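You operate a simulated robot arm through the tools that you are given. There is no shell and no other tool. Be economical: measure what you need, move in short steps, check, and stop when the job is done.

Carry out the task below with a simulated robot arm. There is one attempt and no reset: what you move stays moved.

## Task
Top the open keg up to the line, then seal and charge it.
Fine: pump with the water lever; shut lid and keg ring before the inlet valve goes on; keg dial and gauge at the keg card's figure; the valve ends vented. Where these are worked on the way, their far stop is far enough and under half their travel is too little: inlet valve.

It is judged by the outcome, as a careful person would: the job done as asked, and still so three seconds after it is handed in. It fails if anything else is knocked over, pushed out of place, dropped, spilled or broken. A push-on lid holds only when it is set on centred and level and pressed home; a screw cap is set on level and turned clockwise until tight.

## Robot
A 7-joint arm with a two-finger parallel gripper on a trunk, on a base that drives. Base frame: it is fixed to the floor where the robot stands at the start and does not move with it; the origin is under the middle of the robot, x ahead of it, y to its left, z up; the surface under the hand at the start is at about z = 62. Readings come in cm, degrees, newtons and seconds.
With the tool pointing down near the work surface it reaches from about 10 to 60 cm from the robot's upright axis, wherever it stands. Its first joint turns from -115.0 to 115.0 degrees. Places, roughly: inlet valve [40, -30, 60]; keg [40, 0, 40]; keg card [60, -30, 80]; keg dial [50, -40, 60]; keg gauge [60, -10, 80]; keg lid [50, -10, 60]; keg ring [30, -10, 70]; spray valve [70, -10, 100]. Payload 3.91 kg.
Tool frame: the origin (TCP) lies between the finger pads and is the grasp point; the fingertips stand 3 cm ahead of it; z points along the fingers, y is the line along which they close. The gripper opens to 11 cm. The fingers are 2 cm wide and 1 cm thick; the gripper's body (4.8 by 11.2 cm) begins 5.5 cm behind the TCP.
Orientation is that of the tool frame in the base frame, as a unit quaternion [w, x, y, z]. With the fingers straight down and closing along the base's y, the tool's x points along the base's -x, its y along +y and its z along -z.

## Interface
- The arm moves only by the tool arm_command. Its argument "rows" is a list that holds one entry, the list of rows, each a list of 7 numbers: the shift along the base's x, y, z in cm, then the turn, a rotation vector about the base's x, y, z in degrees, then the gripper command, from -1 (shut) to 1 (fully open), values between in proportion. In form: [[[dx, dy, dz, rx, ry, rz, fingers], ...]]. A call has 1 to 20 rows; each row shifts and turns the commanded pose from where the row before left it. A row lasts 0.2 s, in which the tool goes at most 5 cm and 8.6 degrees; a call with a longer step from one row to the next is refused whole, and so is a gripper value outside its range. Where a pose cannot be reached the arm comes as near as it can. A force on the tool above 40 N (or 10 N above the force at the start of the call, whichever is more), or a blocked arm, ends the call early, and 0.2 s more pass. Each finger travels about 10.8 cm/s and halts on what it meets, pressing with about 34 N; the grip force reading is that of the motor and also rises with nothing between the fingers. The clock runs only during rows and for 0.2 s after the last one: add rows that do not move to give the fingers time. It gives the time, the measured TCP pose, the force on the tool (base axes), the opening and the grip force at its end, in the units of the frame above (readings bear some noise), with the torque about the TCP (base axes, N m) and any sound that the robot's microphone picked up.
- Cameras (640 x 400 px; columns grow to the right, rows downward): "scene" is now at [0.85, 11.77, 178.32]; the picture's right is [-0.45, -0.89, 0.00], its down [-0.68, 0.34, -0.65] and it looks along [0.58, -0.29, -0.76] (base axes); focal length 244 px, centre (320, 200). "wrist" rides on the gripper at [7.2, 1.7, -10.3] in the tool frame; the picture's right is [-0.23, 0.97, 0.00], its down [-0.76, -0.18, -0.62] and it looks along [-0.61, -0.14, 0.78] (tool axes); focal length 222 px, centre (320, 200). There is no depth. A picture from a camera that has moved, and an enlarged one, comes with that camera's place and axes in the base frame and with its lens.
- grab_frame(camera): a new picture of that camera. The clock stands still meanwhile.
- slide_trunk(by): slides the trunk up (or, below 0, down) by that many cm; the arm and the scene camera ride with it, the base frame stays. It gives what a move gives, with no picture.
- steer(legs): drives the robot by 1 to 6 legs, each [ahead, turn to the left] in cm and degrees, along the robot's own axes; the way and the turn of a leg run together, so that a leg with both is an arc; at most 150 cm and 180 degrees a leg. The arm and the cameras ride along, it lands a little off, and it stops where it bumps. It gives what a move gives.
- head_to(pan, tilt): turns the head with the scene camera to pan (to the left, within 155 degrees either way) and tilt (down, from -29 to 69), counted from straight ahead of the robot. It gives what a move gives.
- close_up(camera, box): a new picture of the part [left, top, right, bottom] of that camera's present view, enlarged. The clock stands still meanwhile.
- hand_in(): hands the job in; it is judged then, once.

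Work in short steps. Places have to be worked out from the pictures, the camera data and where the tool is seen: move nearer, look again, correct. Check each grasp and each placing, and mend what went wrong. You have 120 turns and 82 pictures in all, those below and enlarged ones among them. Open the gripper and draw the arm clear of the work before you hand the job in, unless the task says otherwise; then end with one line.

The tools are called after "Call:" by a JSON object that holds its "op" and its "data". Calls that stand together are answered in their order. arm_command: Moves the arm, as the interface text tells. Its arguments: {"type":"object","properties":{"rows":{"type":"array"}},"required":["rows"]} The other tools are called the same way: slide_trunk (by) slides the trunk up or down; steer (legs) drives the base; head_to (pan, tilt) turns the head that bears the scene camera; grab_frame (camera) takes a picture; close_up (camera, box) takes an enlarged picture of a part of a camera's view; hand_in () hands the job in.

At the start:

```text
time_s: 0.0
eef_pos: [44.16, -16.34, 151.67]
ee_rot: [0.0, 0.0, 1.0, 0.0]
ft_force: [0.5, -0.1, -0.9]
moment: [-0.03, 0.0, -0.01]
finger_gap: 11.01
finger_force: 0.1
trunk travel left (down, up): [-90.0, 9.0]
robot x, y, heading: [0.05, -0.21, 0.2]
head pan, tilt: [-26.5, 49.4]
```

scene: 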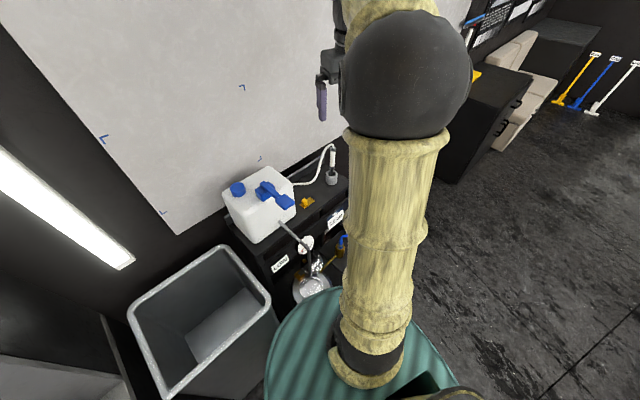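
wrist: 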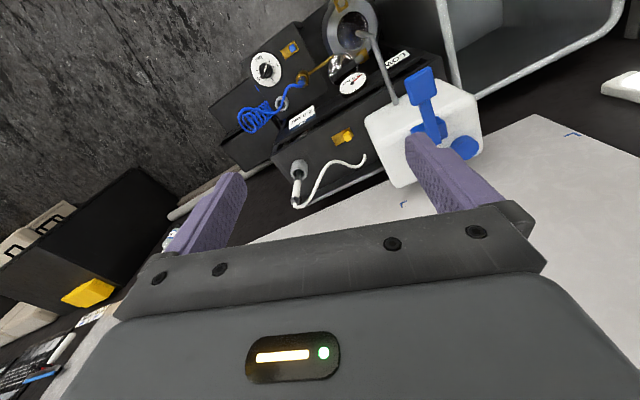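

The scene camera is partly blocked by the arm; the wrist view shows the panel. I enlarge both for detail.

Call:
{"op": "close_up", "data": {"camera": "wrist", "box": [200, 0, 500, 220]}}

Call:
{"op": "close_up", "data": {"camera": "scene", "box": [200, 130, 380, 320]}}

```text
1.82 times, centred on (350, 110) of wrist
camera zoom: at [36.87, -14.69, 162.0], right [0.23, 0.97, 0.0], down [0.76, -0.18, 0.62], along [0.61, -0.14, -0.78], focal length 404 px, centre (266, 364)
```

zoom: 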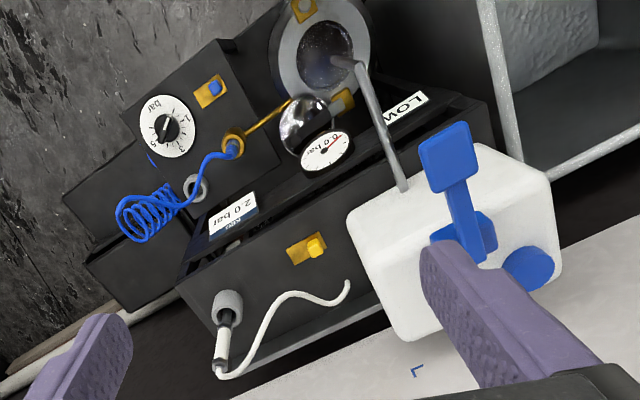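

```text
2.11 times, centred on (290, 225) of scene
camera zoom: at [0.85, 11.77, 178.32], right [-0.45, -0.89, 0.0], down [-0.68, 0.34, -0.65], along [0.58, -0.29, -0.76], focal length 514 px, centre (383, 147)
```

zoom: 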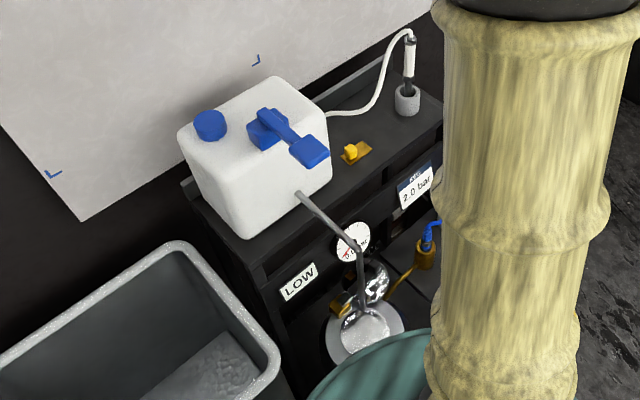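

The card reads 2.0 bar. I swing the arm to the left, high, so the head camera sees the station.

Call:
{"op": "arm_command", "data": {"rows": [[[0, 5, 0, 0, 0, 0, 1], [0, 5, 0, 0, 0, 0, 1], [0, 5, 0, 0, 0, 0, 1], [0, 5, 0, 0, 0, 0, 1], [0, 5, 0, 0, 0, 0, 1], [0, 5, 0, 0, 0, 0, 1], [0, 5, 0, 0, 0, 0, 1], [0, 5, 0, 0, 0, 0, 1], [0, 5, 0, 0, 0, 0, 1], [0, 5, 0, 0, 0, 0, 1], [0, 5, 0, 0, 0, 0, 1], [0, 5, 0, 0, 0, 0, 1], [0, 0, 0, 0, 0, 0, 1]]]}}

Call:
{"op": "head_to", "data": {"pan": -30, "tilt": 58}}

Call:
{"op": "grab_frame", "data": {"camera": "scene"}}

```text
time_s: 2.8
eef_pos: [43.99, 42.22, 151.73]
ee_rot: [-0.001, 0.0, 1.0, 0.0]
ft_force: [0.1, 0.2, -0.2]
moment: [0.0, -0.01, 0.03]
finger_gap: 10.97
finger_force: 0.1
out of reach, approached as far as the arm can: row 12
trunk travel left (down, up): [-90.0, 9.0]
robot x, y, heading: [-0.12, 0.06, 0.3]
head pan, tilt: [-26.5, 49.4]
```

```text
time_s: 3.5
eef_pos: [44.16, 42.44, 151.58]
ee_rot: [0.0, 0.001, 1.0, 0.0]
ft_force: [-0.1, 0.9, -0.2]
moment: [-0.01, -0.02, -0.01]
finger_gap: 11.01
finger_force: 0.1
trunk travel left (down, up): [-90.0, 9.0]
robot x, y, heading: [0.06, -0.07, -0.3]
head pan, tilt: [-30.0, 58.0]
```

```text
77 pictures are left
camera scene: at [-0.1, 11.84, 177.23], right [-0.5, -0.87, 0.0], down [-0.73, 0.42, -0.53], along [0.46, -0.27, -0.85], focal length 244 px, centre (320, 200)
```

scene: 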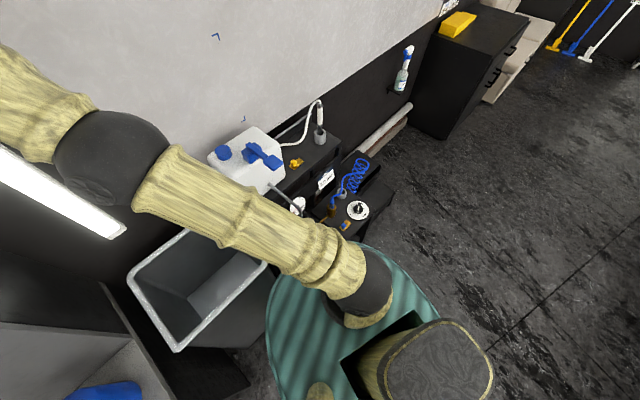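

The robot's own arm hides the keg from the head, so I'll use the wrist camera. I estimate lever paddle ≈(49,0,121), keg mouth ≈(40,-3,65). I bring the hand back to the centre and retract, then lower the trunk.

Call:
{"op": "arm_command", "data": {"rows": [[[-2, -5, 0, 0, 0, 0, 1], [-2, -5, 0, 0, 0, 0, 1], [-2, -5, 0, 0, 0, 0, 1], [-2, -5, 0, 0, 0, 0, 1], [-2, -5, 0, 0, 0, 0, 1], [-2, -5, 0, 0, 0, 0, 1], [-2, -5, 0, 0, 0, 0, 1], [-2, -5, 0, 0, 0, 0, 1], [-2, -5, 0, 0, 0, 0, 1], [0, -5, 0, 0, 0, 0, 1], [0, -5, 0, 0, 0, 0, 1], [0, -5, 0, 0, 0, 0, 1], [0, 0, 0, 0, 0, 0, 1]]]}}

Call:
{"op": "slide_trunk", "data": {"by": -25}}

Call:
{"op": "grab_frame", "data": {"camera": "wrist"}}

Call:
{"op": "grab_frame", "data": {"camera": "scene"}}

```text
refused: row 1 steps farther than a row can; nothing moved
```

```text
time_s: 6.1
eef_pos: [44.24, 42.44, 126.63]
ee_rot: [0.0, -0.001, 1.0, 0.0]
ft_force: [0.1, 0.0, -0.9]
moment: [0.0, -0.01, -0.01]
finger_gap: 10.99
finger_force: 0.1
trunk travel left (down, up): [-65.0, 34.0]
robot x, y, heading: [-0.02, 0.06, 0.1]
head pan, tilt: [-30.0, 58.0]
```

```text
76 pictures are left
camera wrist: at [36.86, 44.03, 137.07], right [0.23, 0.97, 0.0], down [0.76, -0.18, 0.62], along [0.61, -0.14, -0.78], focal length 222 px, centre (320, 200)
```

wrist: 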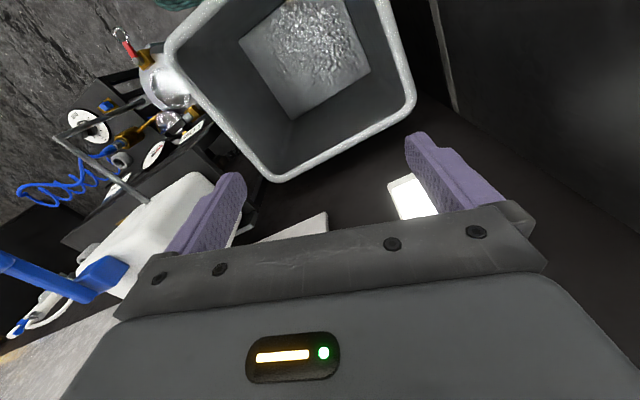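

```text
75 pictures are left
camera scene: at [-0.13, 11.8, 152.23], right [-0.5, -0.87, 0.0], down [-0.73, 0.42, -0.53], along [0.46, -0.27, -0.85], focal length 244 px, centre (320, 200)
```

scene: 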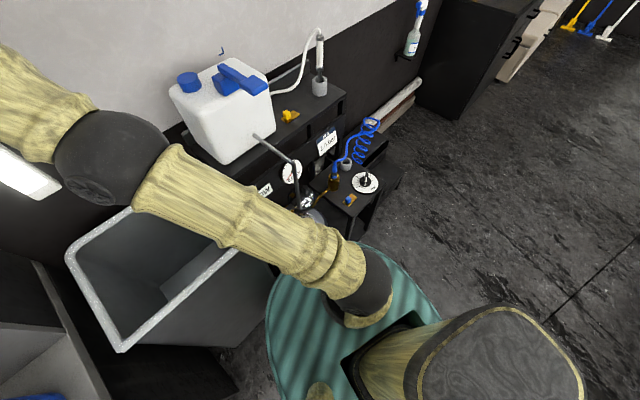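

The arm row was refused (too long), the trunk went down without contact. Now I retract in x and then move right, slower.

Call:
{"op": "arm_command", "data": {"rows": [[[-4, 0, 0, 0, 0, 0, 1], [-4, 0, 0, 0, 0, 0, 1], [-4, 0, 0, 0, 0, 0, 1], [-4, -2.5, 0, 0, 0, 0, 1], [-1, -4.5, 0, 0, 0, 0, 1], [-1, -4.5, 0, 0, 0, 0, 1], [0, -4.8, 0, 0, 0, 0, 1], [0, -4.8, 0, 0, 0, 0, 1], [0, -4.8, 0, 0, 0, 0, 1], [0, -4.8, 0, 0, 0, 0, 1], [0, -4.8, 0, 0, 0, 0, 1], [0, -4.8, 0, 0, 0, 0, 1], [0, -4.8, 0, 0, 0, 0, 1], [0, -4.8, 0, 0, 0, 0, 1], [0, -4.8, 0, 0, 0, 0, 1], [0, 0, 0, 0, 0, 0, 1]]]}}

Call:
{"op": "grab_frame", "data": {"camera": "wrist"}}

Call:
{"op": "grab_frame", "data": {"camera": "scene"}}

```text
time_s: 9.5
eef_pos: [29.08, -10.53, 124.12]
ee_rot: [0.0, -0.001, 1.0, 0.0]
ft_force: [-0.7, -0.6, 0.8]
moment: [-0.01, -0.03, -0.01]
finger_gap: 10.98
finger_force: 0.1
out of reach, approached as far as the arm can: row 11, 12, 13
trunk travel left (down, up): [-65.0, 34.0]
robot x, y, heading: [-0.09, -0.23, -0.2]
head pan, tilt: [-30.0, 58.0]
```

```text
74 pictures are left
camera wrist: at [21.72, -8.89, 134.48], right [0.23, 0.97, 0.0], down [0.76, -0.18, 0.62], along [0.61, -0.14, -0.78], focal length 222 px, centre (320, 200)
```

wrist: 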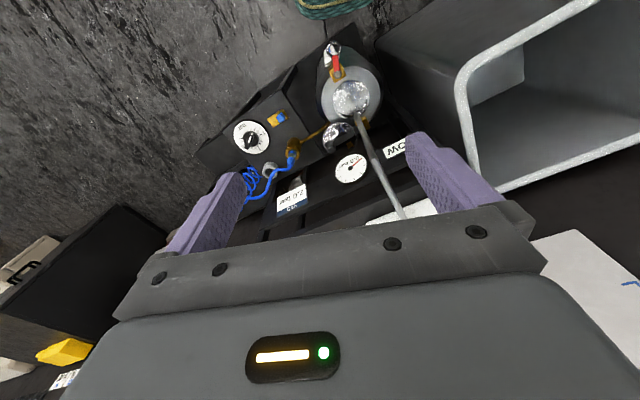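

```text
73 pictures are left
camera scene: at [-0.14, 11.8, 152.23], right [-0.5, -0.87, 0.0], down [-0.73, 0.42, -0.53], along [0.46, -0.27, -0.85], focal length 244 px, centre (320, 200)
```

scene: 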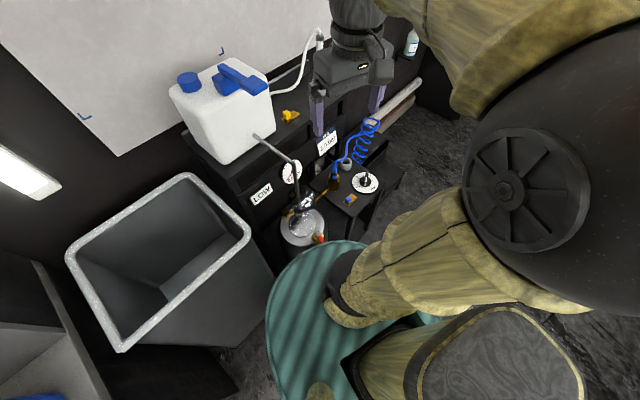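

Now the keg area is visible in both views. I enlarge them.

Call:
{"op": "close_up", "data": {"camera": "wrist", "box": [190, 30, 430, 220]}}

Call:
{"op": "close_up", "data": {"camera": "scene", "box": [230, 130, 400, 260]}}

```text
2.11 times, centred on (310, 125) of wrist
camera zoom: at [21.72, -8.89, 134.48], right [0.23, 0.97, 0.0], down [0.76, -0.18, 0.62], along [0.61, -0.14, -0.78], focal length 468 px, centre (341, 358)
```

zoom: 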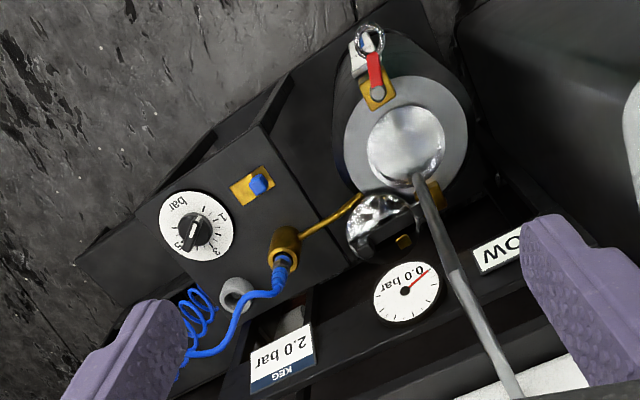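

```text
3.08 times, centred on (315, 195) of scene
camera zoom: at [-0.14, 11.8, 152.23], right [-0.5, -0.87, 0.0], down [-0.73, 0.42, -0.53], along [0.46, -0.27, -0.85], focal length 751 px, centre (335, 215)
```

zoom: 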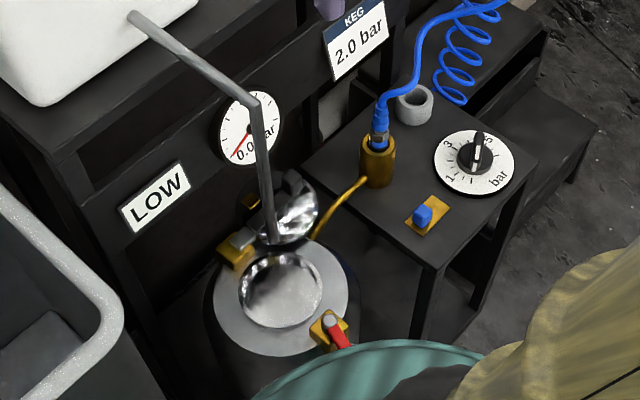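

Keg mouth ≈(40.8,-4,65), lid dome hinged open behind-right ≈(46,-10,74), red ring lever in front, spout tip ≈(41,-4,78). I lower the trunk 22 cm to look closer.

Call:
{"op": "slide_trunk", "data": {"by": -22}}

Call:
{"op": "close_up", "data": {"camera": "wrist", "box": [160, 0, 480, 200]}}

Call:
{"op": "grab_frame", "data": {"camera": "scene"}}

```text
time_s: 11.8
eef_pos: [29.0, -10.55, 102.01]
ee_rot: [-0.001, -0.001, 1.0, 0.0]
ft_force: [1.0, -0.2, 0.2]
moment: [-0.02, -0.02, 0.0]
finger_gap: 11.02
finger_force: 0.1
trunk travel left (down, up): [-43.0, 56.0]
robot x, y, heading: [-0.21, -0.25, 0.0]
head pan, tilt: [-30.0, 58.0]
```

```text
2.00 times, centred on (320, 100) of wrist
camera zoom: at [21.73, -8.84, 112.48], right [0.23, 0.97, 0.0], down [0.76, -0.18, 0.62], along [0.61, -0.14, -0.78], focal length 444 px, centre (320, 400)
```

zoom: 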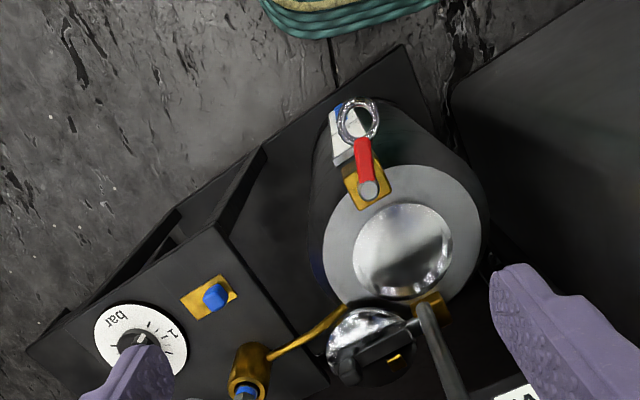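

```text
69 pictures are left
camera scene: at [-0.14, 11.79, 130.23], right [-0.5, -0.87, 0.0], down [-0.73, 0.42, -0.53], along [0.46, -0.27, -0.85], focal length 244 px, centre (320, 200)
```

scene: 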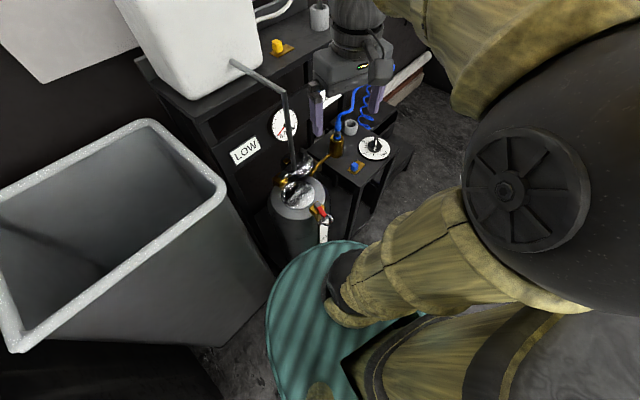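

I enlarge the lid/ring area from the head camera.

Call:
{"op": "close_up", "data": {"camera": "scene", "box": [225, 90, 405, 250]}}

Call:
{"op": "close_up", "data": {"camera": "wrist", "box": [295, 40, 415, 200]}}

```text
2.50 times, centred on (315, 170) of scene
camera zoom: at [-0.14, 11.79, 130.23], right [-0.5, -0.87, 0.0], down [-0.73, 0.42, -0.53], along [0.46, -0.27, -0.85], focal length 610 px, centre (332, 275)
```

zoom: 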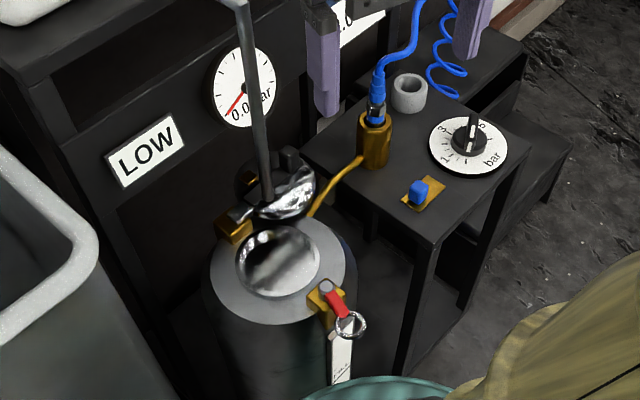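

```text
2.50 times, centred on (355, 120) of wrist
camera zoom: at [21.73, -8.84, 112.48], right [0.23, 0.97, 0.0], down [0.76, -0.18, 0.62], along [0.61, -0.14, -0.78], focal length 555 px, centre (232, 400)
```

zoom: 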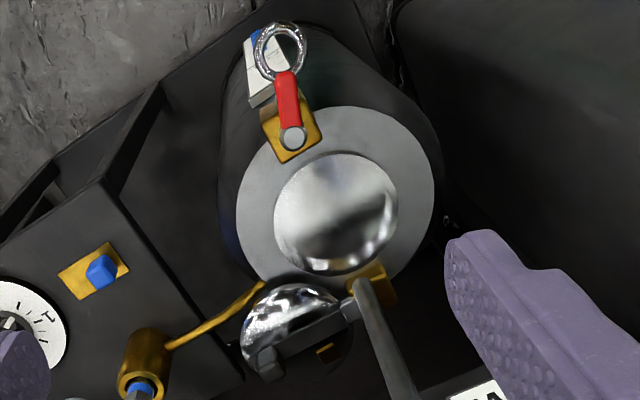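

The lid seems on a pivot at the yellow bracket ≈(47,-1,66). I come lower for a closer look at it.

Call:
{"op": "arm_command", "data": {"rows": [[[1, -1, -3.5, 0, 0, 0, 1], [1, -1, -3.5, 0, 0, 0, 1], [0, -1, -3.5, 0, 0, 0, 1], [0, 0, -3.5, 0, 0, 0, 1], [0, 0, 0, 0, 0, 0, 1]]]}}

Call:
{"op": "grab_frame", "data": {"camera": "wrist"}}

```text
time_s: 13.0
eef_pos: [31.03, -13.48, 87.97]
ee_rot: [0.0, -0.001, 1.0, 0.0]
ft_force: [-0.1, 1.4, -1.1]
moment: [-0.01, 0.01, 0.04]
finger_gap: 10.99
finger_force: 0.0
trunk travel left (down, up): [-43.0, 56.0]
robot x, y, heading: [-0.18, 0.09, -0.1]
head pan, tilt: [-30.0, 58.0]
```

```text
66 pictures are left
camera wrist: at [23.73, -11.87, 98.49], right [0.23, 0.97, 0.0], down [0.76, -0.18, 0.62], along [0.61, -0.14, -0.78], focal length 222 px, centre (320, 200)
```

wrist: 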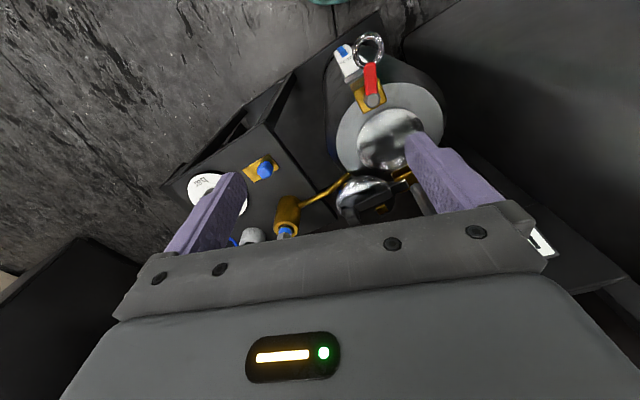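

Call:
{"op": "close_up", "data": {"camera": "wrist", "box": [260, 20, 460, 220]}}

```text
2.00 times, centred on (360, 120) of wrist
camera zoom: at [23.73, -11.87, 98.49], right [0.23, 0.97, 0.0], down [0.76, -0.18, 0.62], along [0.61, -0.14, -0.78], focal length 444 px, centre (240, 360)
```

zoom: 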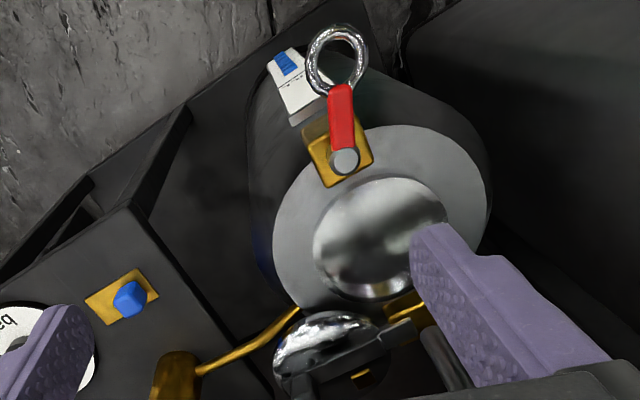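

I turn the hand 90° and move right to look at the lid from the side.

Call:
{"op": "arm_command", "data": {"rows": [[[0.5, -1.3, 0.5, 0, 0, 8.2, 1], [0.5, -1.3, 0.5, 0, 0, 8.2, 1], [0.5, -1.3, 0.5, 0, 0, 8.2, 1], [0.5, -1.3, 0.5, 0, 0, 8.2, 1], [0.5, -1.3, 0, 0, 0, 8.2, 1], [0.5, -1.3, 0, 0, 0, 8.2, 1], [0.5, -1.3, 0, 0, 0, 8.2, 1], [1, -1.3, 0, 0, 0, 8.2, 1], [1, -1.3, 0, 0, 0, 8.2, 1], [1, -1.3, 0, 0, 0, 8.2, 1], [1, -1.3, 0, 0, 0, 8.0, 1], [0, 0, 0, 0, 0, 0, 1]]]}}

Call:
{"op": "grab_frame", "data": {"camera": "wrist"}}

```text
time_s: 15.6
eef_pos: [38.6, -27.79, 89.97]
ee_rot: [0.001, 0.708, -0.707, 0.0]
ft_force: [-0.3, 0.6, -0.6]
moment: [0.01, 0.0, 0.02]
finger_gap: 10.97
finger_force: 0.1
trunk travel left (down, up): [-43.0, 56.0]
robot x, y, heading: [0.17, 0.05, 0.0]
head pan, tilt: [-30.0, 58.0]
```

```text
64 pictures are left
camera wrist: at [36.83, -35.09, 100.44], right [-0.97, 0.22, 0.0], down [0.18, 0.76, 0.62], along [0.14, 0.61, -0.78], focal length 222 px, centre (320, 200)
```

wrist: 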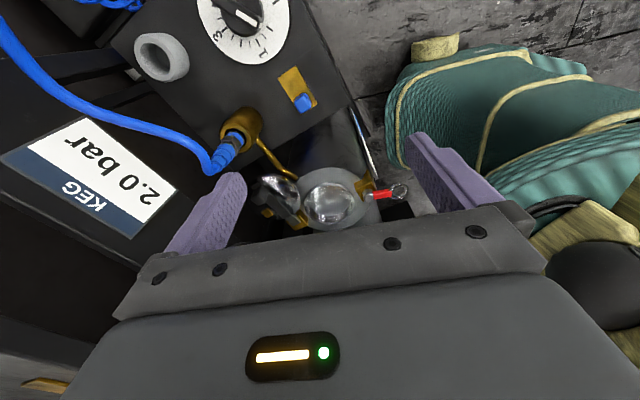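

Call:
{"op": "close_up", "data": {"camera": "wrist", "box": [190, 90, 430, 250]}}

Call:
{"op": "close_up", "data": {"camera": "wrist", "box": [120, 0, 340, 160]}}

```text
2.50 times, centred on (310, 170) of wrist
camera zoom: at [36.83, -35.09, 100.44], right [-0.97, 0.22, 0.0], down [0.18, 0.76, 0.62], along [0.14, 0.61, -0.78], focal length 555 px, centre (345, 275)
```

zoom: 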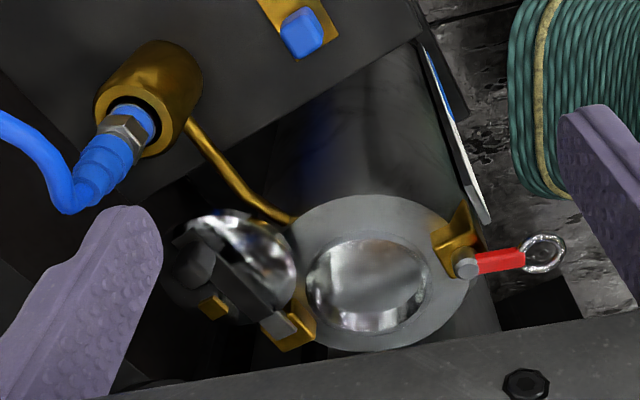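

```text
2.50 times, centred on (230, 80) of wrist
camera zoom: at [36.83, -35.09, 100.44], right [-0.97, 0.22, 0.0], down [0.18, 0.76, 0.62], along [0.14, 0.61, -0.78], focal length 555 px, centre (545, 500)
```

zoom: 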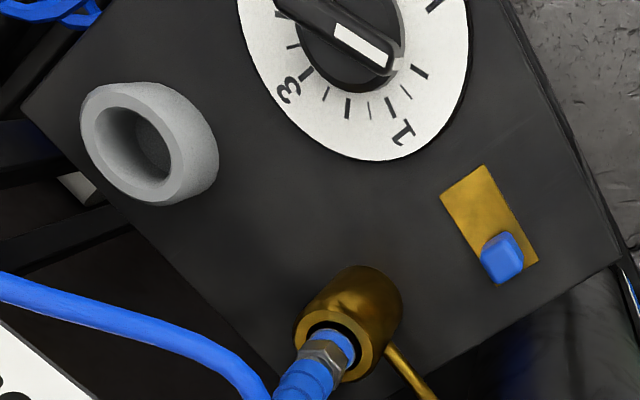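

The lid stands beside the mouth near (51,-10,64). I zoom in strongly to understand its hinge.

Call:
{"op": "close_up", "data": {"camera": "wrist", "box": [235, 155, 325, 235]}}

Call:
{"op": "close_up", "data": {"camera": "scene", "box": [265, 140, 345, 230]}}

```text
5.00 times, centred on (280, 195) of wrist
camera zoom: at [36.83, -35.09, 100.44], right [-0.97, 0.22, 0.0], down [0.18, 0.76, 0.62], along [0.14, 0.61, -0.78], focal length 1111 px, centre (520, 225)
```

zoom: 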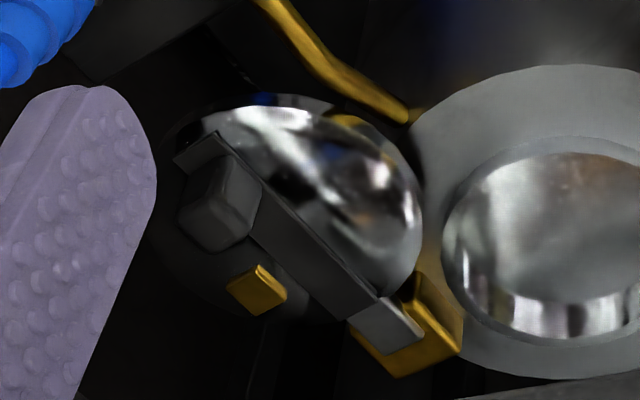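

```text
4.44 times, centred on (305, 185) of scene
camera zoom: at [-0.12, 11.77, 130.23], right [-0.5, -0.87, 0.0], down [-0.73, 0.42, -0.53], along [0.46, -0.26, -0.85], focal length 1085 px, centre (387, 267)
```

zoom: 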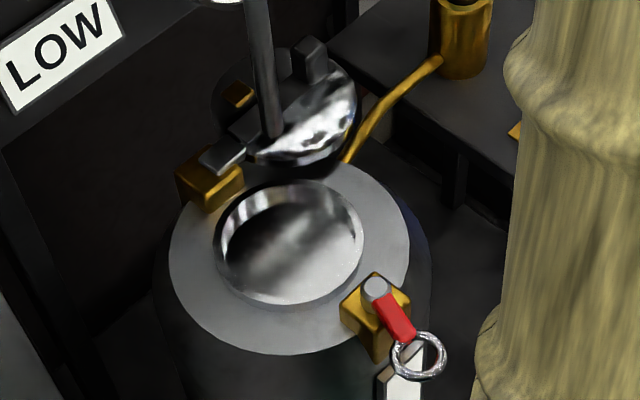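

The lid is flat and swung aside on a vertical pivot ≈(49,-2,66), knob ≈(53.7,-12,67); it swings clockwise ~100° over the mouth. Next I look at the ring and the keg label and the dial/valve markings.

Call:
{"op": "close_up", "data": {"camera": "scene", "box": [300, 195, 350, 245]}}

Call:
{"op": "close_up", "data": {"camera": "wrist", "box": [335, 150, 425, 240]}}

```text
8.00 times, centred on (325, 220) of scene
camera zoom: at [-0.12, 11.77, 130.23], right [-0.5, -0.87, 0.0], down [-0.73, 0.42, -0.53], along [0.46, -0.26, -0.85], focal length 1953 px, centre (280, 40)
```

zoom: 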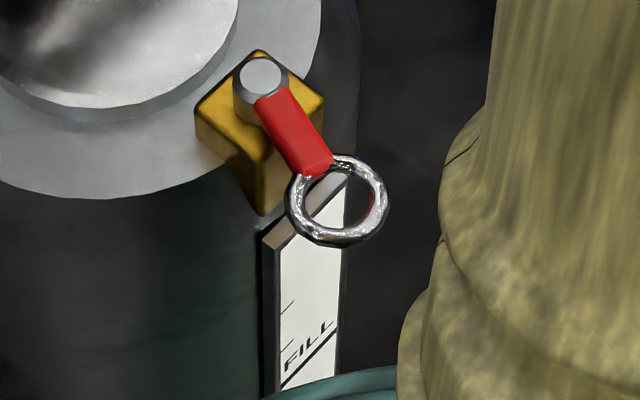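

```text
4.44 times, centred on (380, 195) of wrist
camera zoom: at [36.83, -35.09, 100.44], right [-0.97, 0.22, 0.0], down [0.18, 0.76, 0.62], along [0.14, 0.61, -0.78], focal length 987 px, centre (53, 222)
```

zoom: 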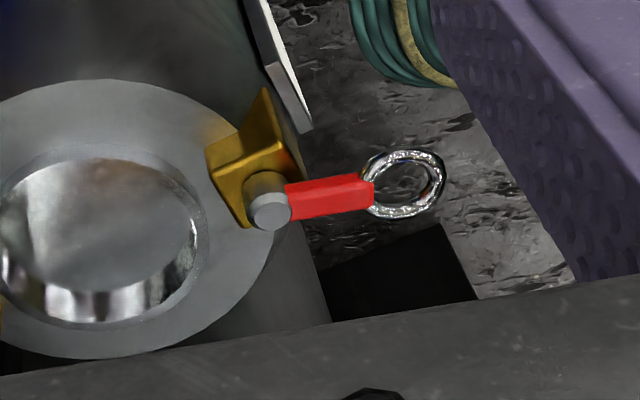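

The strip on the keg's front is a sight glass with a FILL line (blue level below it). Now pumping first: raise the trunk to look at the water lever.

Call:
{"op": "slide_trunk", "data": {"by": 48}}

Call:
{"op": "grab_frame", "data": {"camera": "wrist"}}

Call:
{"op": "close_up", "data": {"camera": "scene", "box": [160, 40, 340, 190]}}

```text
refused: 48 is not a number from -40 to 40
```

```text
57 pictures are left
camera wrist: at [36.83, -35.09, 100.44], right [-0.97, 0.22, 0.0], down [0.18, 0.76, 0.62], along [0.14, 0.61, -0.78], focal length 222 px, centre (320, 200)
```

wrist: 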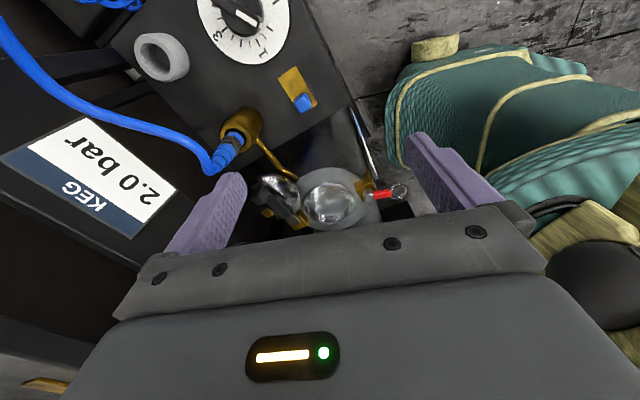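

```text
2.67 times, centred on (250, 115) of scene
camera zoom: at [-0.12, 11.77, 130.23], right [-0.5, -0.87, 0.0], down [-0.73, 0.42, -0.53], along [0.46, -0.26, -0.85], focal length 651 px, centre (507, 427)
```

zoom: 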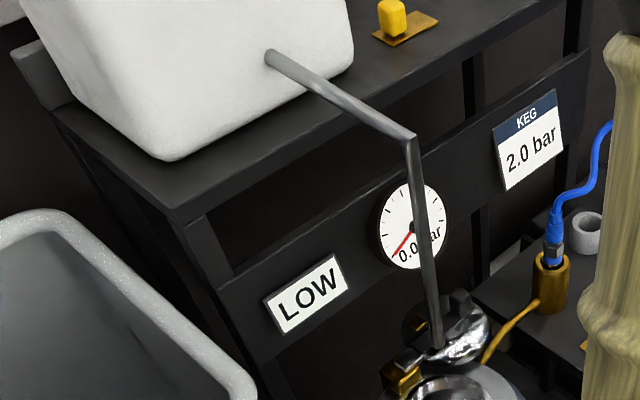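

Steps of 40 at most. I raise it in two steps and then look.

Call:
{"op": "slide_trunk", "data": {"by": 40}}

Call:
{"op": "slide_trunk", "data": {"by": 8}}

Call:
{"op": "close_up", "data": {"camera": "scene", "box": [140, 50, 340, 250]}}

Call:
{"op": "grab_frame", "data": {"camera": "wrist"}}

```text
time_s: 19.4
eef_pos: [38.6, -27.82, 130.02]
ee_rot: [0.0, 0.707, -0.707, 0.0]
ft_force: [-0.4, -1.1, 0.8]
moment: [0.0, 0.03, -0.04]
finger_gap: 11.02
finger_force: 0.2
trunk travel left (down, up): [-83.0, 16.0]
robot x, y, heading: [-0.02, -0.26, -0.0]
head pan, tilt: [-30.0, 58.0]
```

```text
time_s: 20.6
eef_pos: [38.61, -27.84, 138.04]
ee_rot: [0.001, -0.707, 0.707, 0.001]
ft_force: [0.5, -0.2, -0.3]
moment: [0.02, 0.01, 0.01]
finger_gap: 11.0
finger_force: 0.1
trunk travel left (down, up): [-91.0, 8.0]
robot x, y, heading: [0.09, -0.16, -0.1]
head pan, tilt: [-30.0, 58.0]
```

```text
2.00 times, centred on (240, 150) of scene
camera zoom: at [-0.12, 11.78, 178.23], right [-0.5, -0.87, 0.0], down [-0.73, 0.42, -0.53], along [0.46, -0.26, -0.85], focal length 488 px, centre (480, 300)
```

zoom: 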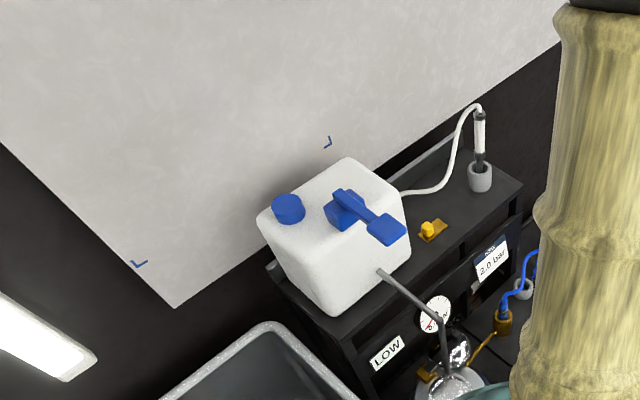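

```text
54 pictures are left
camera wrist: at [36.81, -35.06, 148.45], right [-0.97, 0.23, 0.0], down [0.18, 0.76, 0.62], along [0.14, 0.61, -0.78], focal length 222 px, centre (320, 200)
```

wrist: 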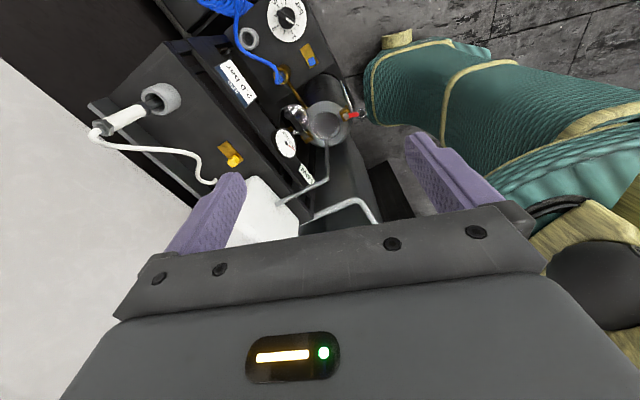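

Paddle ≈(48.7,0.4,121), lever pivot ≈(59,3). I close the fingers, turn the hand back and go above the paddle.

Call:
{"op": "arm_command", "data": {"rows": [[[0, 0, 0, 0, 0, -8.2, -1], [0, 2, 0, 0, 0, -8.2, -1], [0, 3, 0, 0, 0, -8.2, -1], [0.5, 3, 0, 0, 0, -8.2, -1], [0.5, 3, 0, 0, 0, -8.2, -1], [1, 3, 0, 0, 0, -8.2, -1], [1, 3, 0, 0, 0, -8.2, -1], [1, 3, 0, 0, 0, -8.2, -1], [1, 3, 0, 0, 0, -8.2, -1], [1, 3, 0, 0, 0, -8.2, -1], [1.2, 2, -2, 0, 0, -8, -1], [1, 0.2, -2, 0, 0, 0, -1], [0, 0, 0, 0, 0, 0, -1]]]}}

Call:
{"op": "grab_frame", "data": {"camera": "wrist"}}

Call:
{"op": "close_up", "data": {"camera": "scene", "box": [140, 50, 340, 250]}}

```text
time_s: 23.4
eef_pos: [46.68, 0.41, 133.92]
ee_rot: [0.0, 0.0, 1.0, 0.0]
ft_force: [0.2, -0.8, 0.2]
moment: [0.02, -0.01, -0.03]
finger_gap: 0.0
finger_force: 34.0
trunk travel left (down, up): [-91.0, 8.0]
robot x, y, heading: [0.21, 0.12, -0.3]
head pan, tilt: [-30.0, 58.0]
```

```text
53 pictures are left
camera wrist: at [39.42, 2.12, 144.42], right [0.23, 0.97, 0.0], down [0.76, -0.18, 0.62], along [0.61, -0.14, -0.78], focal length 222 px, centre (320, 200)
```

wrist: 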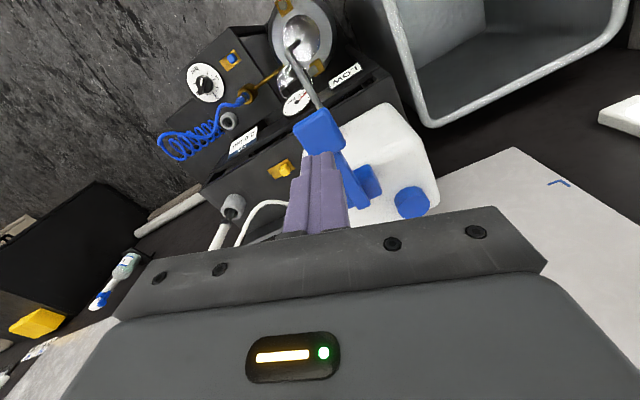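

```text
2.00 times, centred on (240, 150) of scene
camera zoom: at [-0.18, 11.81, 178.23], right [-0.5, -0.87, 0.0], down [-0.73, 0.42, -0.53], along [0.46, -0.27, -0.85], focal length 488 px, centre (480, 300)
```

zoom: 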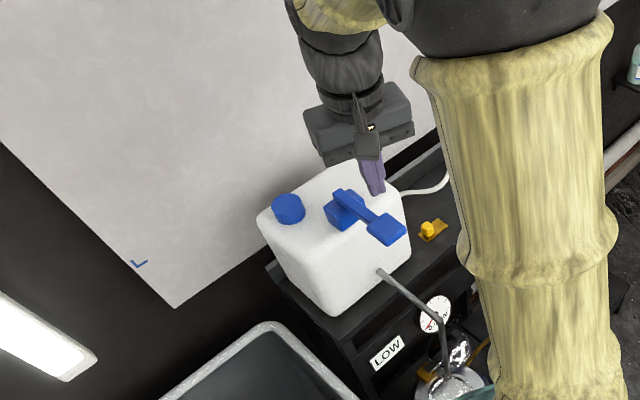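

Paddle confirmed at about (48.5,0.2,121). I descend gently onto it.

Call:
{"op": "arm_command", "data": {"rows": [[[1, 0, -2, 0, 0, 0, -1], [0.8, -0.1, -2, 0, 0, 0, -1], [0, 0, -2, 0, 0, 0, -1], [0, 0, -2, 0, 0, 0, -1], [0, 0, -1, 0, 0, 0, -1], [0, 0, -1, 0, 0, 0, -1]]]}}

Call:
{"op": "grab_frame", "data": {"camera": "wrist"}}

```text
time_s: 24.8
eef_pos: [48.55, 0.34, 123.92]
ee_rot: [0.0, 0.0, 1.0, -0.001]
ft_force: [1.0, -0.4, 0.5]
moment: [-0.03, -0.04, -0.01]
finger_gap: 0.01
finger_force: 33.4
trunk travel left (down, up): [-91.0, 8.0]
robot x, y, heading: [0.09, 0.02, -0.1]
head pan, tilt: [-30.0, 58.0]
```

```text
51 pictures are left
camera wrist: at [41.26, 2.05, 134.46], right [0.23, 0.97, 0.0], down [0.76, -0.18, 0.62], along [0.61, -0.14, -0.78], focal length 222 px, centre (320, 200)
```

wrist: 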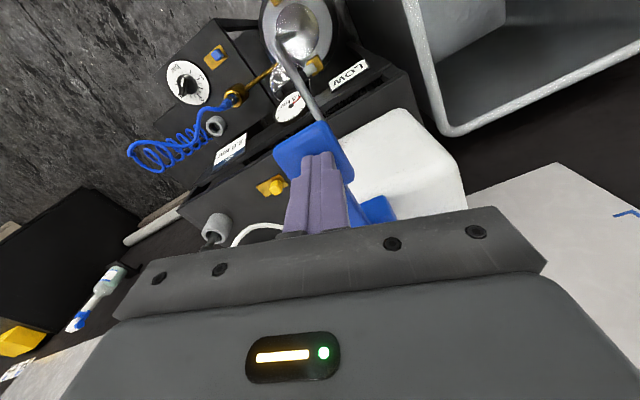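

Fingertips sit just over the paddle. Now one trial stroke down about 4 cm.

Call:
{"op": "arm_command", "data": {"rows": [[[0, 0, -0.8, 0, 0, 0, -1], [0, 0, -0.8, 0, 0, 0, -1], [0, 0, -0.8, 0, 0, 0, -1], [0, 0, -0.8, 0, 0, 0, -1], [0, 0, -0.8, 0, 0, 0, -1]]]}}

Call:
{"op": "grab_frame", "data": {"camera": "wrist"}}

```text
time_s: 26.0
eef_pos: [48.58, 0.38, 120.54]
ee_rot: [0.005, 0.0, 1.0, 0.0]
ft_force: [0.6, 0.9, 31.5]
moment: [0.22, -0.34, 0.04]
finger_gap: 0.0
finger_force: 34.0
trunk travel left (down, up): [-91.0, 8.0]
robot x, y, heading: [0.12, 0.15, 0.0]
head pan, tilt: [-30.0, 58.0]
```

```text
50 pictures are left
camera wrist: at [41.19, 1.97, 130.77], right [0.23, 0.97, 0.0], down [0.76, -0.18, 0.63], along [0.61, -0.14, -0.78], focal length 222 px, centre (320, 200)
```

wrist: 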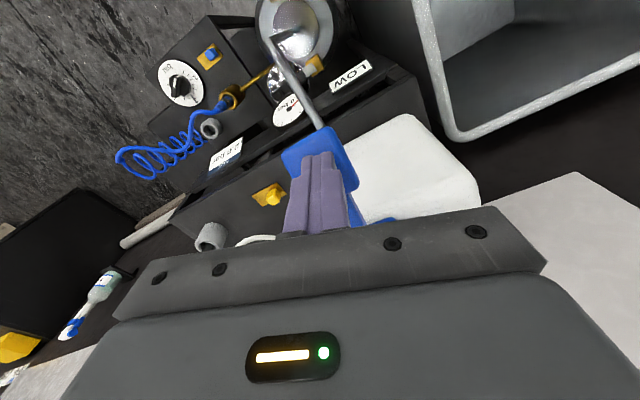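

31 N of resistance about 3 cm down; I check whether water flows.

Call:
{"op": "close_up", "data": {"camera": "wrist", "box": [240, 0, 380, 130]}}

```text
3.08 times, centred on (310, 65) of wrist
camera zoom: at [41.19, 1.97, 130.77], right [0.23, 0.97, 0.0], down [0.76, -0.18, 0.63], along [0.61, -0.14, -0.78], focal length 684 px, centre (351, 615)
```

zoom: 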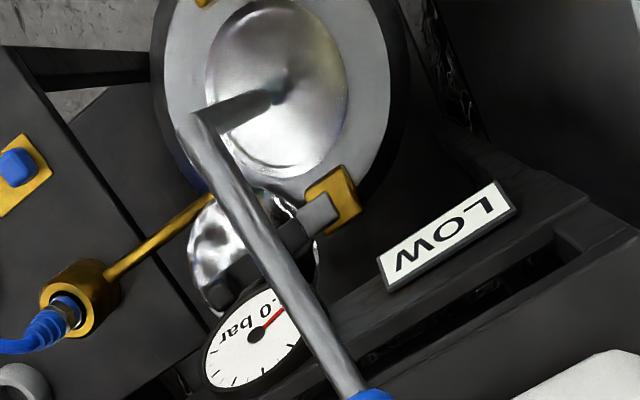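

No visible stream at rest. I do an up stroke and a fuller down stroke and watch for sounds.

Call:
{"op": "arm_command", "data": {"rows": [[[0, 0, 1.2, 0, 0, 0, -1], [0, 0, 1.2, 0, 0, 0, -1], [0, 0, 1.2, 0, 0, 0, -1], [0, 0, 1.2, 0, 0, 0, -1], [0, 0, 0, 0, 0, 0, -1]]]}}

Call:
{"op": "close_up", "data": {"camera": "wrist", "box": [220, 0, 420, 230]}}

Call:
{"op": "arm_command", "data": {"rows": [[[0, 0, -1.2, 0, 0, 0, -1], [0, 0, -1.2, 0, 0, 0, -1], [0, 0, -1.2, 0, 0, 0, -1], [0, 0, -1.2, 0, 0, 0, -1], [0, 0, -0.6, 0, 0, 0, -1], [0, 0, -0.6, 0, 0, 0, -1]]]}}

Call:
{"op": "close_up", "data": {"camera": "wrist", "box": [220, 0, 420, 230]}}

```text
time_s: 27.2
eef_pos: [48.68, 0.27, 124.74]
ee_rot: [0.0, 0.0, 1.0, 0.0]
ft_force: [-0.5, -0.2, -0.9]
moment: [0.02, 0.02, 0.0]
finger_gap: 0.01
finger_force: 34.3
trunk travel left (down, up): [-91.0, 8.0]
robot x, y, heading: [-0.13, -0.04, 0.2]
head pan, tilt: [-30.0, 58.0]
```

```text
1.74 times, centred on (320, 115) of wrist
camera zoom: at [41.31, 1.95, 135.23], right [0.23, 0.97, 0.0], down [0.76, -0.18, 0.62], along [0.61, -0.14, -0.78], focal length 386 px, centre (320, 348)
```

zoom: 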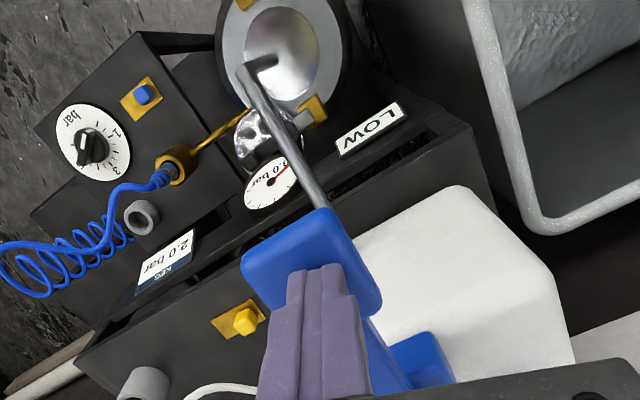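

```text
time_s: 28.4
eef_pos: [48.51, 0.42, 120.46]
ee_rot: [0.009, -0.001, 1.0, 0.001]
ft_force: [-12.0, 0.6, 27.6]
moment: [0.21, 0.06, 0.05]
finger_gap: 0.0
finger_force: 34.1
trunk travel left (down, up): [-91.0, 8.0]
robot x, y, heading: [0.08, 0.3, 0.1]
head pan, tilt: [-30.0, 58.0]
stopped in row 5: the force on the tool passed its limit at 48 N (the readings are from after the stop); the commanded pose is now the measured one
```

```text
1.74 times, centred on (320, 115) of wrist
camera zoom: at [41.11, 2.04, 130.71], right [0.23, 0.97, 0.0], down [0.75, -0.18, 0.64], along [0.62, -0.14, -0.77], focal length 386 px, centre (320, 348)
```

zoom: 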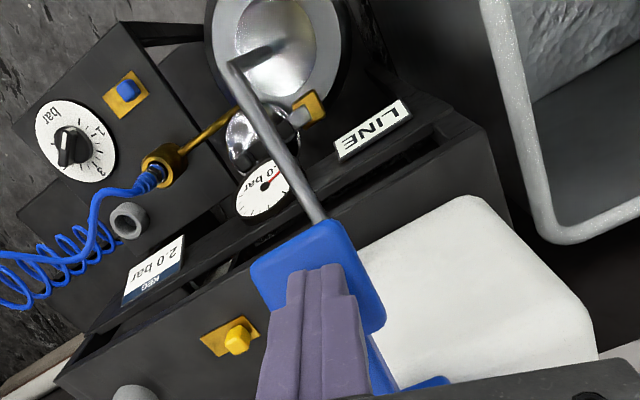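

The level card now reads LINE — two strokes filled it. I lift off straight up, retract toward the robot and to the right.

Call:
{"op": "arm_command", "data": {"rows": [[[0, 0, 2, 0, 0, 0, -1], [0, 0, 3, 0, 0, 0, -1], [0, 0, 3, 0, 0, 0, -1], [-2, -2, 3, 0, 0, 8.2, -1], [-2, -3, 0, 0, 0, 8.2, -1], [-1.5, -3, 0, 0, 0, 8.2, -1], [0, -3, 0, 0, 0, 8.2, -1], [0, -3, 0, 0, 0, 8.2, -1], [0, -3, 0, 0, 0, 8.2, -1], [0, -3, 0, 0, 0, 8.2, -1], [0, -3, 0, 0, 0, 8.2, -1], [0, -3, 0, 0, 0, 8.2, -1], [0, -2, 0, 0, 0, 8.2, -1], [0, -2, 0, 0, 0, 8.0, -1], [0, 0, 0, 0, 0, 0, -1]]]}}

Call:
{"op": "slide_trunk", "data": {"by": -40}}

Call:
{"op": "grab_frame", "data": {"camera": "wrist"}}

```text
time_s: 31.6
eef_pos: [43.47, -29.52, 131.05]
ee_rot: [-0.004, 0.709, -0.706, -0.005]
ft_force: [0.0, -0.1, 0.0]
moment: [-0.02, -0.01, 0.01]
finger_gap: 0.0
finger_force: 34.0
trunk travel left (down, up): [-91.0, 8.0]
robot x, y, heading: [0.08, 0.15, -0.2]
head pan, tilt: [-30.0, 58.0]
```

```text
time_s: 35.4
eef_pos: [43.48, -29.61, 91.08]
ee_rot: [-0.006, 0.707, -0.707, -0.006]
ft_force: [0.3, 0.5, 0.5]
moment: [-0.01, 0.01, -0.03]
finger_gap: 0.0
finger_force: 34.0
trunk travel left (down, up): [-51.0, 48.0]
robot x, y, heading: [-0.1, -0.28, 0.2]
head pan, tilt: [-30.0, 58.0]
```

```text
46 pictures are left
camera wrist: at [41.7, -37.08, 101.43], right [-0.97, 0.23, 0.0], down [0.18, 0.75, 0.63], along [0.14, 0.62, -0.77], focal length 222 px, centre (320, 200)
```

wrist: 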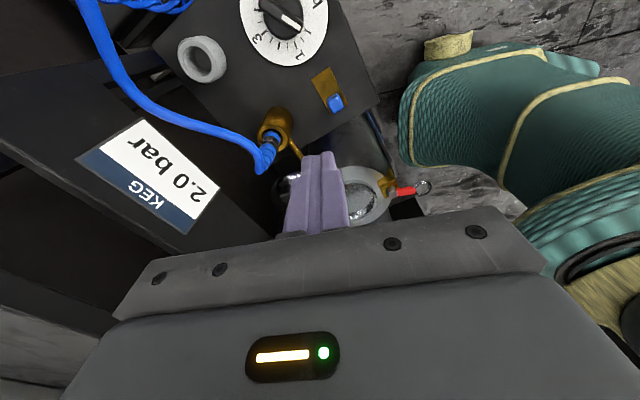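

Now the lid. I open the fingers and zoom from both cameras to fix the knob's place and shape.

Call:
{"op": "arm_command", "data": {"rows": [[[0, 1, 0, 0, 0, 0, 0.4], [0, 1, 0, 0, 0, 0, 1], [0, 0, 0, 0, 0, 0, 1]]]}}

Call:
{"op": "close_up", "data": {"camera": "wrist", "box": [250, 130, 370, 230]}}

Call:
{"op": "close_up", "data": {"camera": "scene", "box": [260, 120, 380, 230]}}

```text
time_s: 36.2
eef_pos: [43.43, -27.75, 91.17]
ee_rot: [0.006, -0.707, 0.707, 0.004]
ft_force: [-0.3, 0.1, -0.4]
moment: [0.02, 0.0, -0.03]
finger_gap: 11.01
finger_force: 0.1
trunk travel left (down, up): [-51.0, 48.0]
robot x, y, heading: [-0.42, -0.08, 0.1]
head pan, tilt: [-30.0, 58.0]
```

```text
4.00 times, centred on (310, 180) of wrist
camera zoom: at [41.73, -35.07, 101.44], right [-0.97, 0.23, 0.0], down [0.18, 0.75, 0.63], along [0.14, 0.62, -0.77], focal length 888 px, centre (360, 280)
```

zoom: 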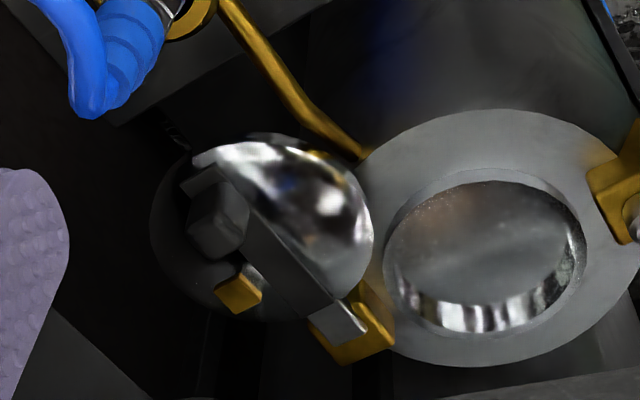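

```text
3.64 times, centred on (320, 175) of scene
camera zoom: at [-0.13, 11.79, 138.23], right [-0.5, -0.87, 0.0], down [-0.73, 0.42, -0.53], along [0.46, -0.27, -0.85], focal length 888 px, centre (320, 291)
```

zoom: 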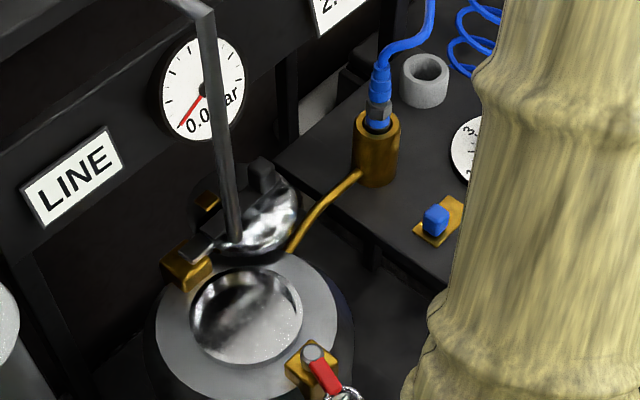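

Knob ≈(53.6,-12.7,67), pivot ≈(49.5,-2.5). The panel is ~4 cm behind it, so I grip with the fingers closing along the bar and the hand leaned toward the robot. First yaw and lean at a safe height.

Call:
{"op": "arm_command", "data": {"rows": [[[0, 0.8, 0, 0, 0, -8.5, 0.5], [0, 0.8, 0, 0, 0, -8.5, 0], [0, 0.8, 0, 0, 0, -8.5, 0], [0, 0.8, 0, 0, 0, -8.5, 0], [0, 0.8, 0, 0, 0, -8.5, 0], [0, 0.8, 0, 0, 0, -8.5, 0], [0, 0.8, 0, 0, 0, -8.5, 0], [0, 0.8, 0, 0, 0, -8.5, 0], [0, 1, 0, 3, -7.7, 0, 0], [0, 1, 0, 3, -7.7, 0, 0], [0, 1, 0, 3, -7.7, 0, 0], [0, 0, 0, 0, 0, 0, 0]]]}}

Call:
{"op": "grab_frame", "data": {"camera": "wrist"}}

```text
time_s: 38.8
eef_pos: [43.37, -18.16, 91.08]
ee_rot: [0.219, -0.186, 0.957, 0.039]
ft_force: [0.0, -0.2, -0.5]
moment: [-0.02, 0.02, 0.01]
finger_gap: 5.51
finger_force: 0.1
trunk travel left (down, up): [-51.0, 48.0]
robot x, y, heading: [0.14, 0.05, -0.3]
head pan, tilt: [-30.0, 58.0]
```

```text
43 pictures are left
camera wrist: at [32.52, -20.78, 97.38], right [-0.17, 0.98, 0.09], down [0.45, 0.0, 0.89], along [0.88, 0.2, -0.44], focal length 222 px, centre (320, 200)
```

wrist: 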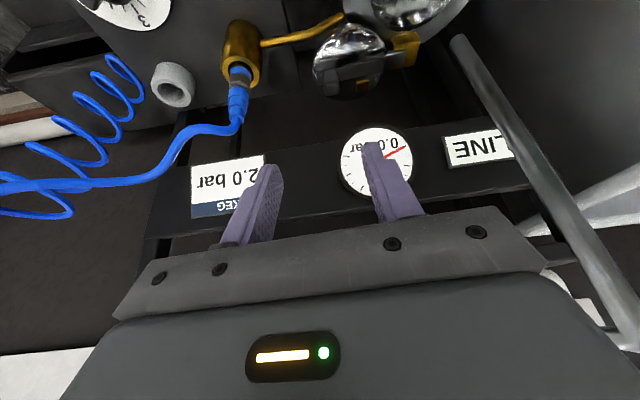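

Call:
{"op": "close_up", "data": {"camera": "wrist", "box": [290, 0, 450, 120]}}

```text
3.33 times, centred on (370, 60) of wrist
camera zoom: at [32.52, -20.78, 97.38], right [-0.17, 0.98, 0.09], down [0.45, 0.0, 0.89], along [0.88, 0.2, -0.44], focal length 740 px, centre (153, 667)
```

zoom: 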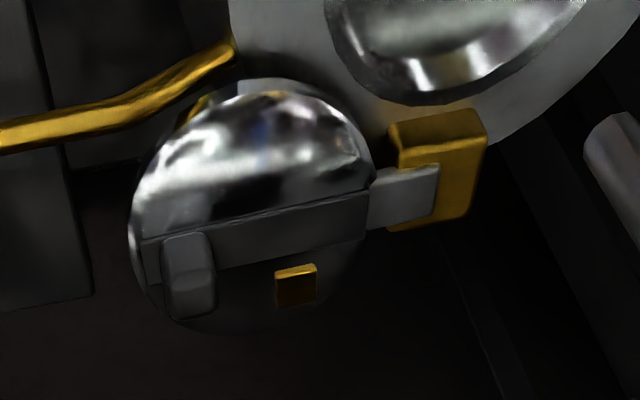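

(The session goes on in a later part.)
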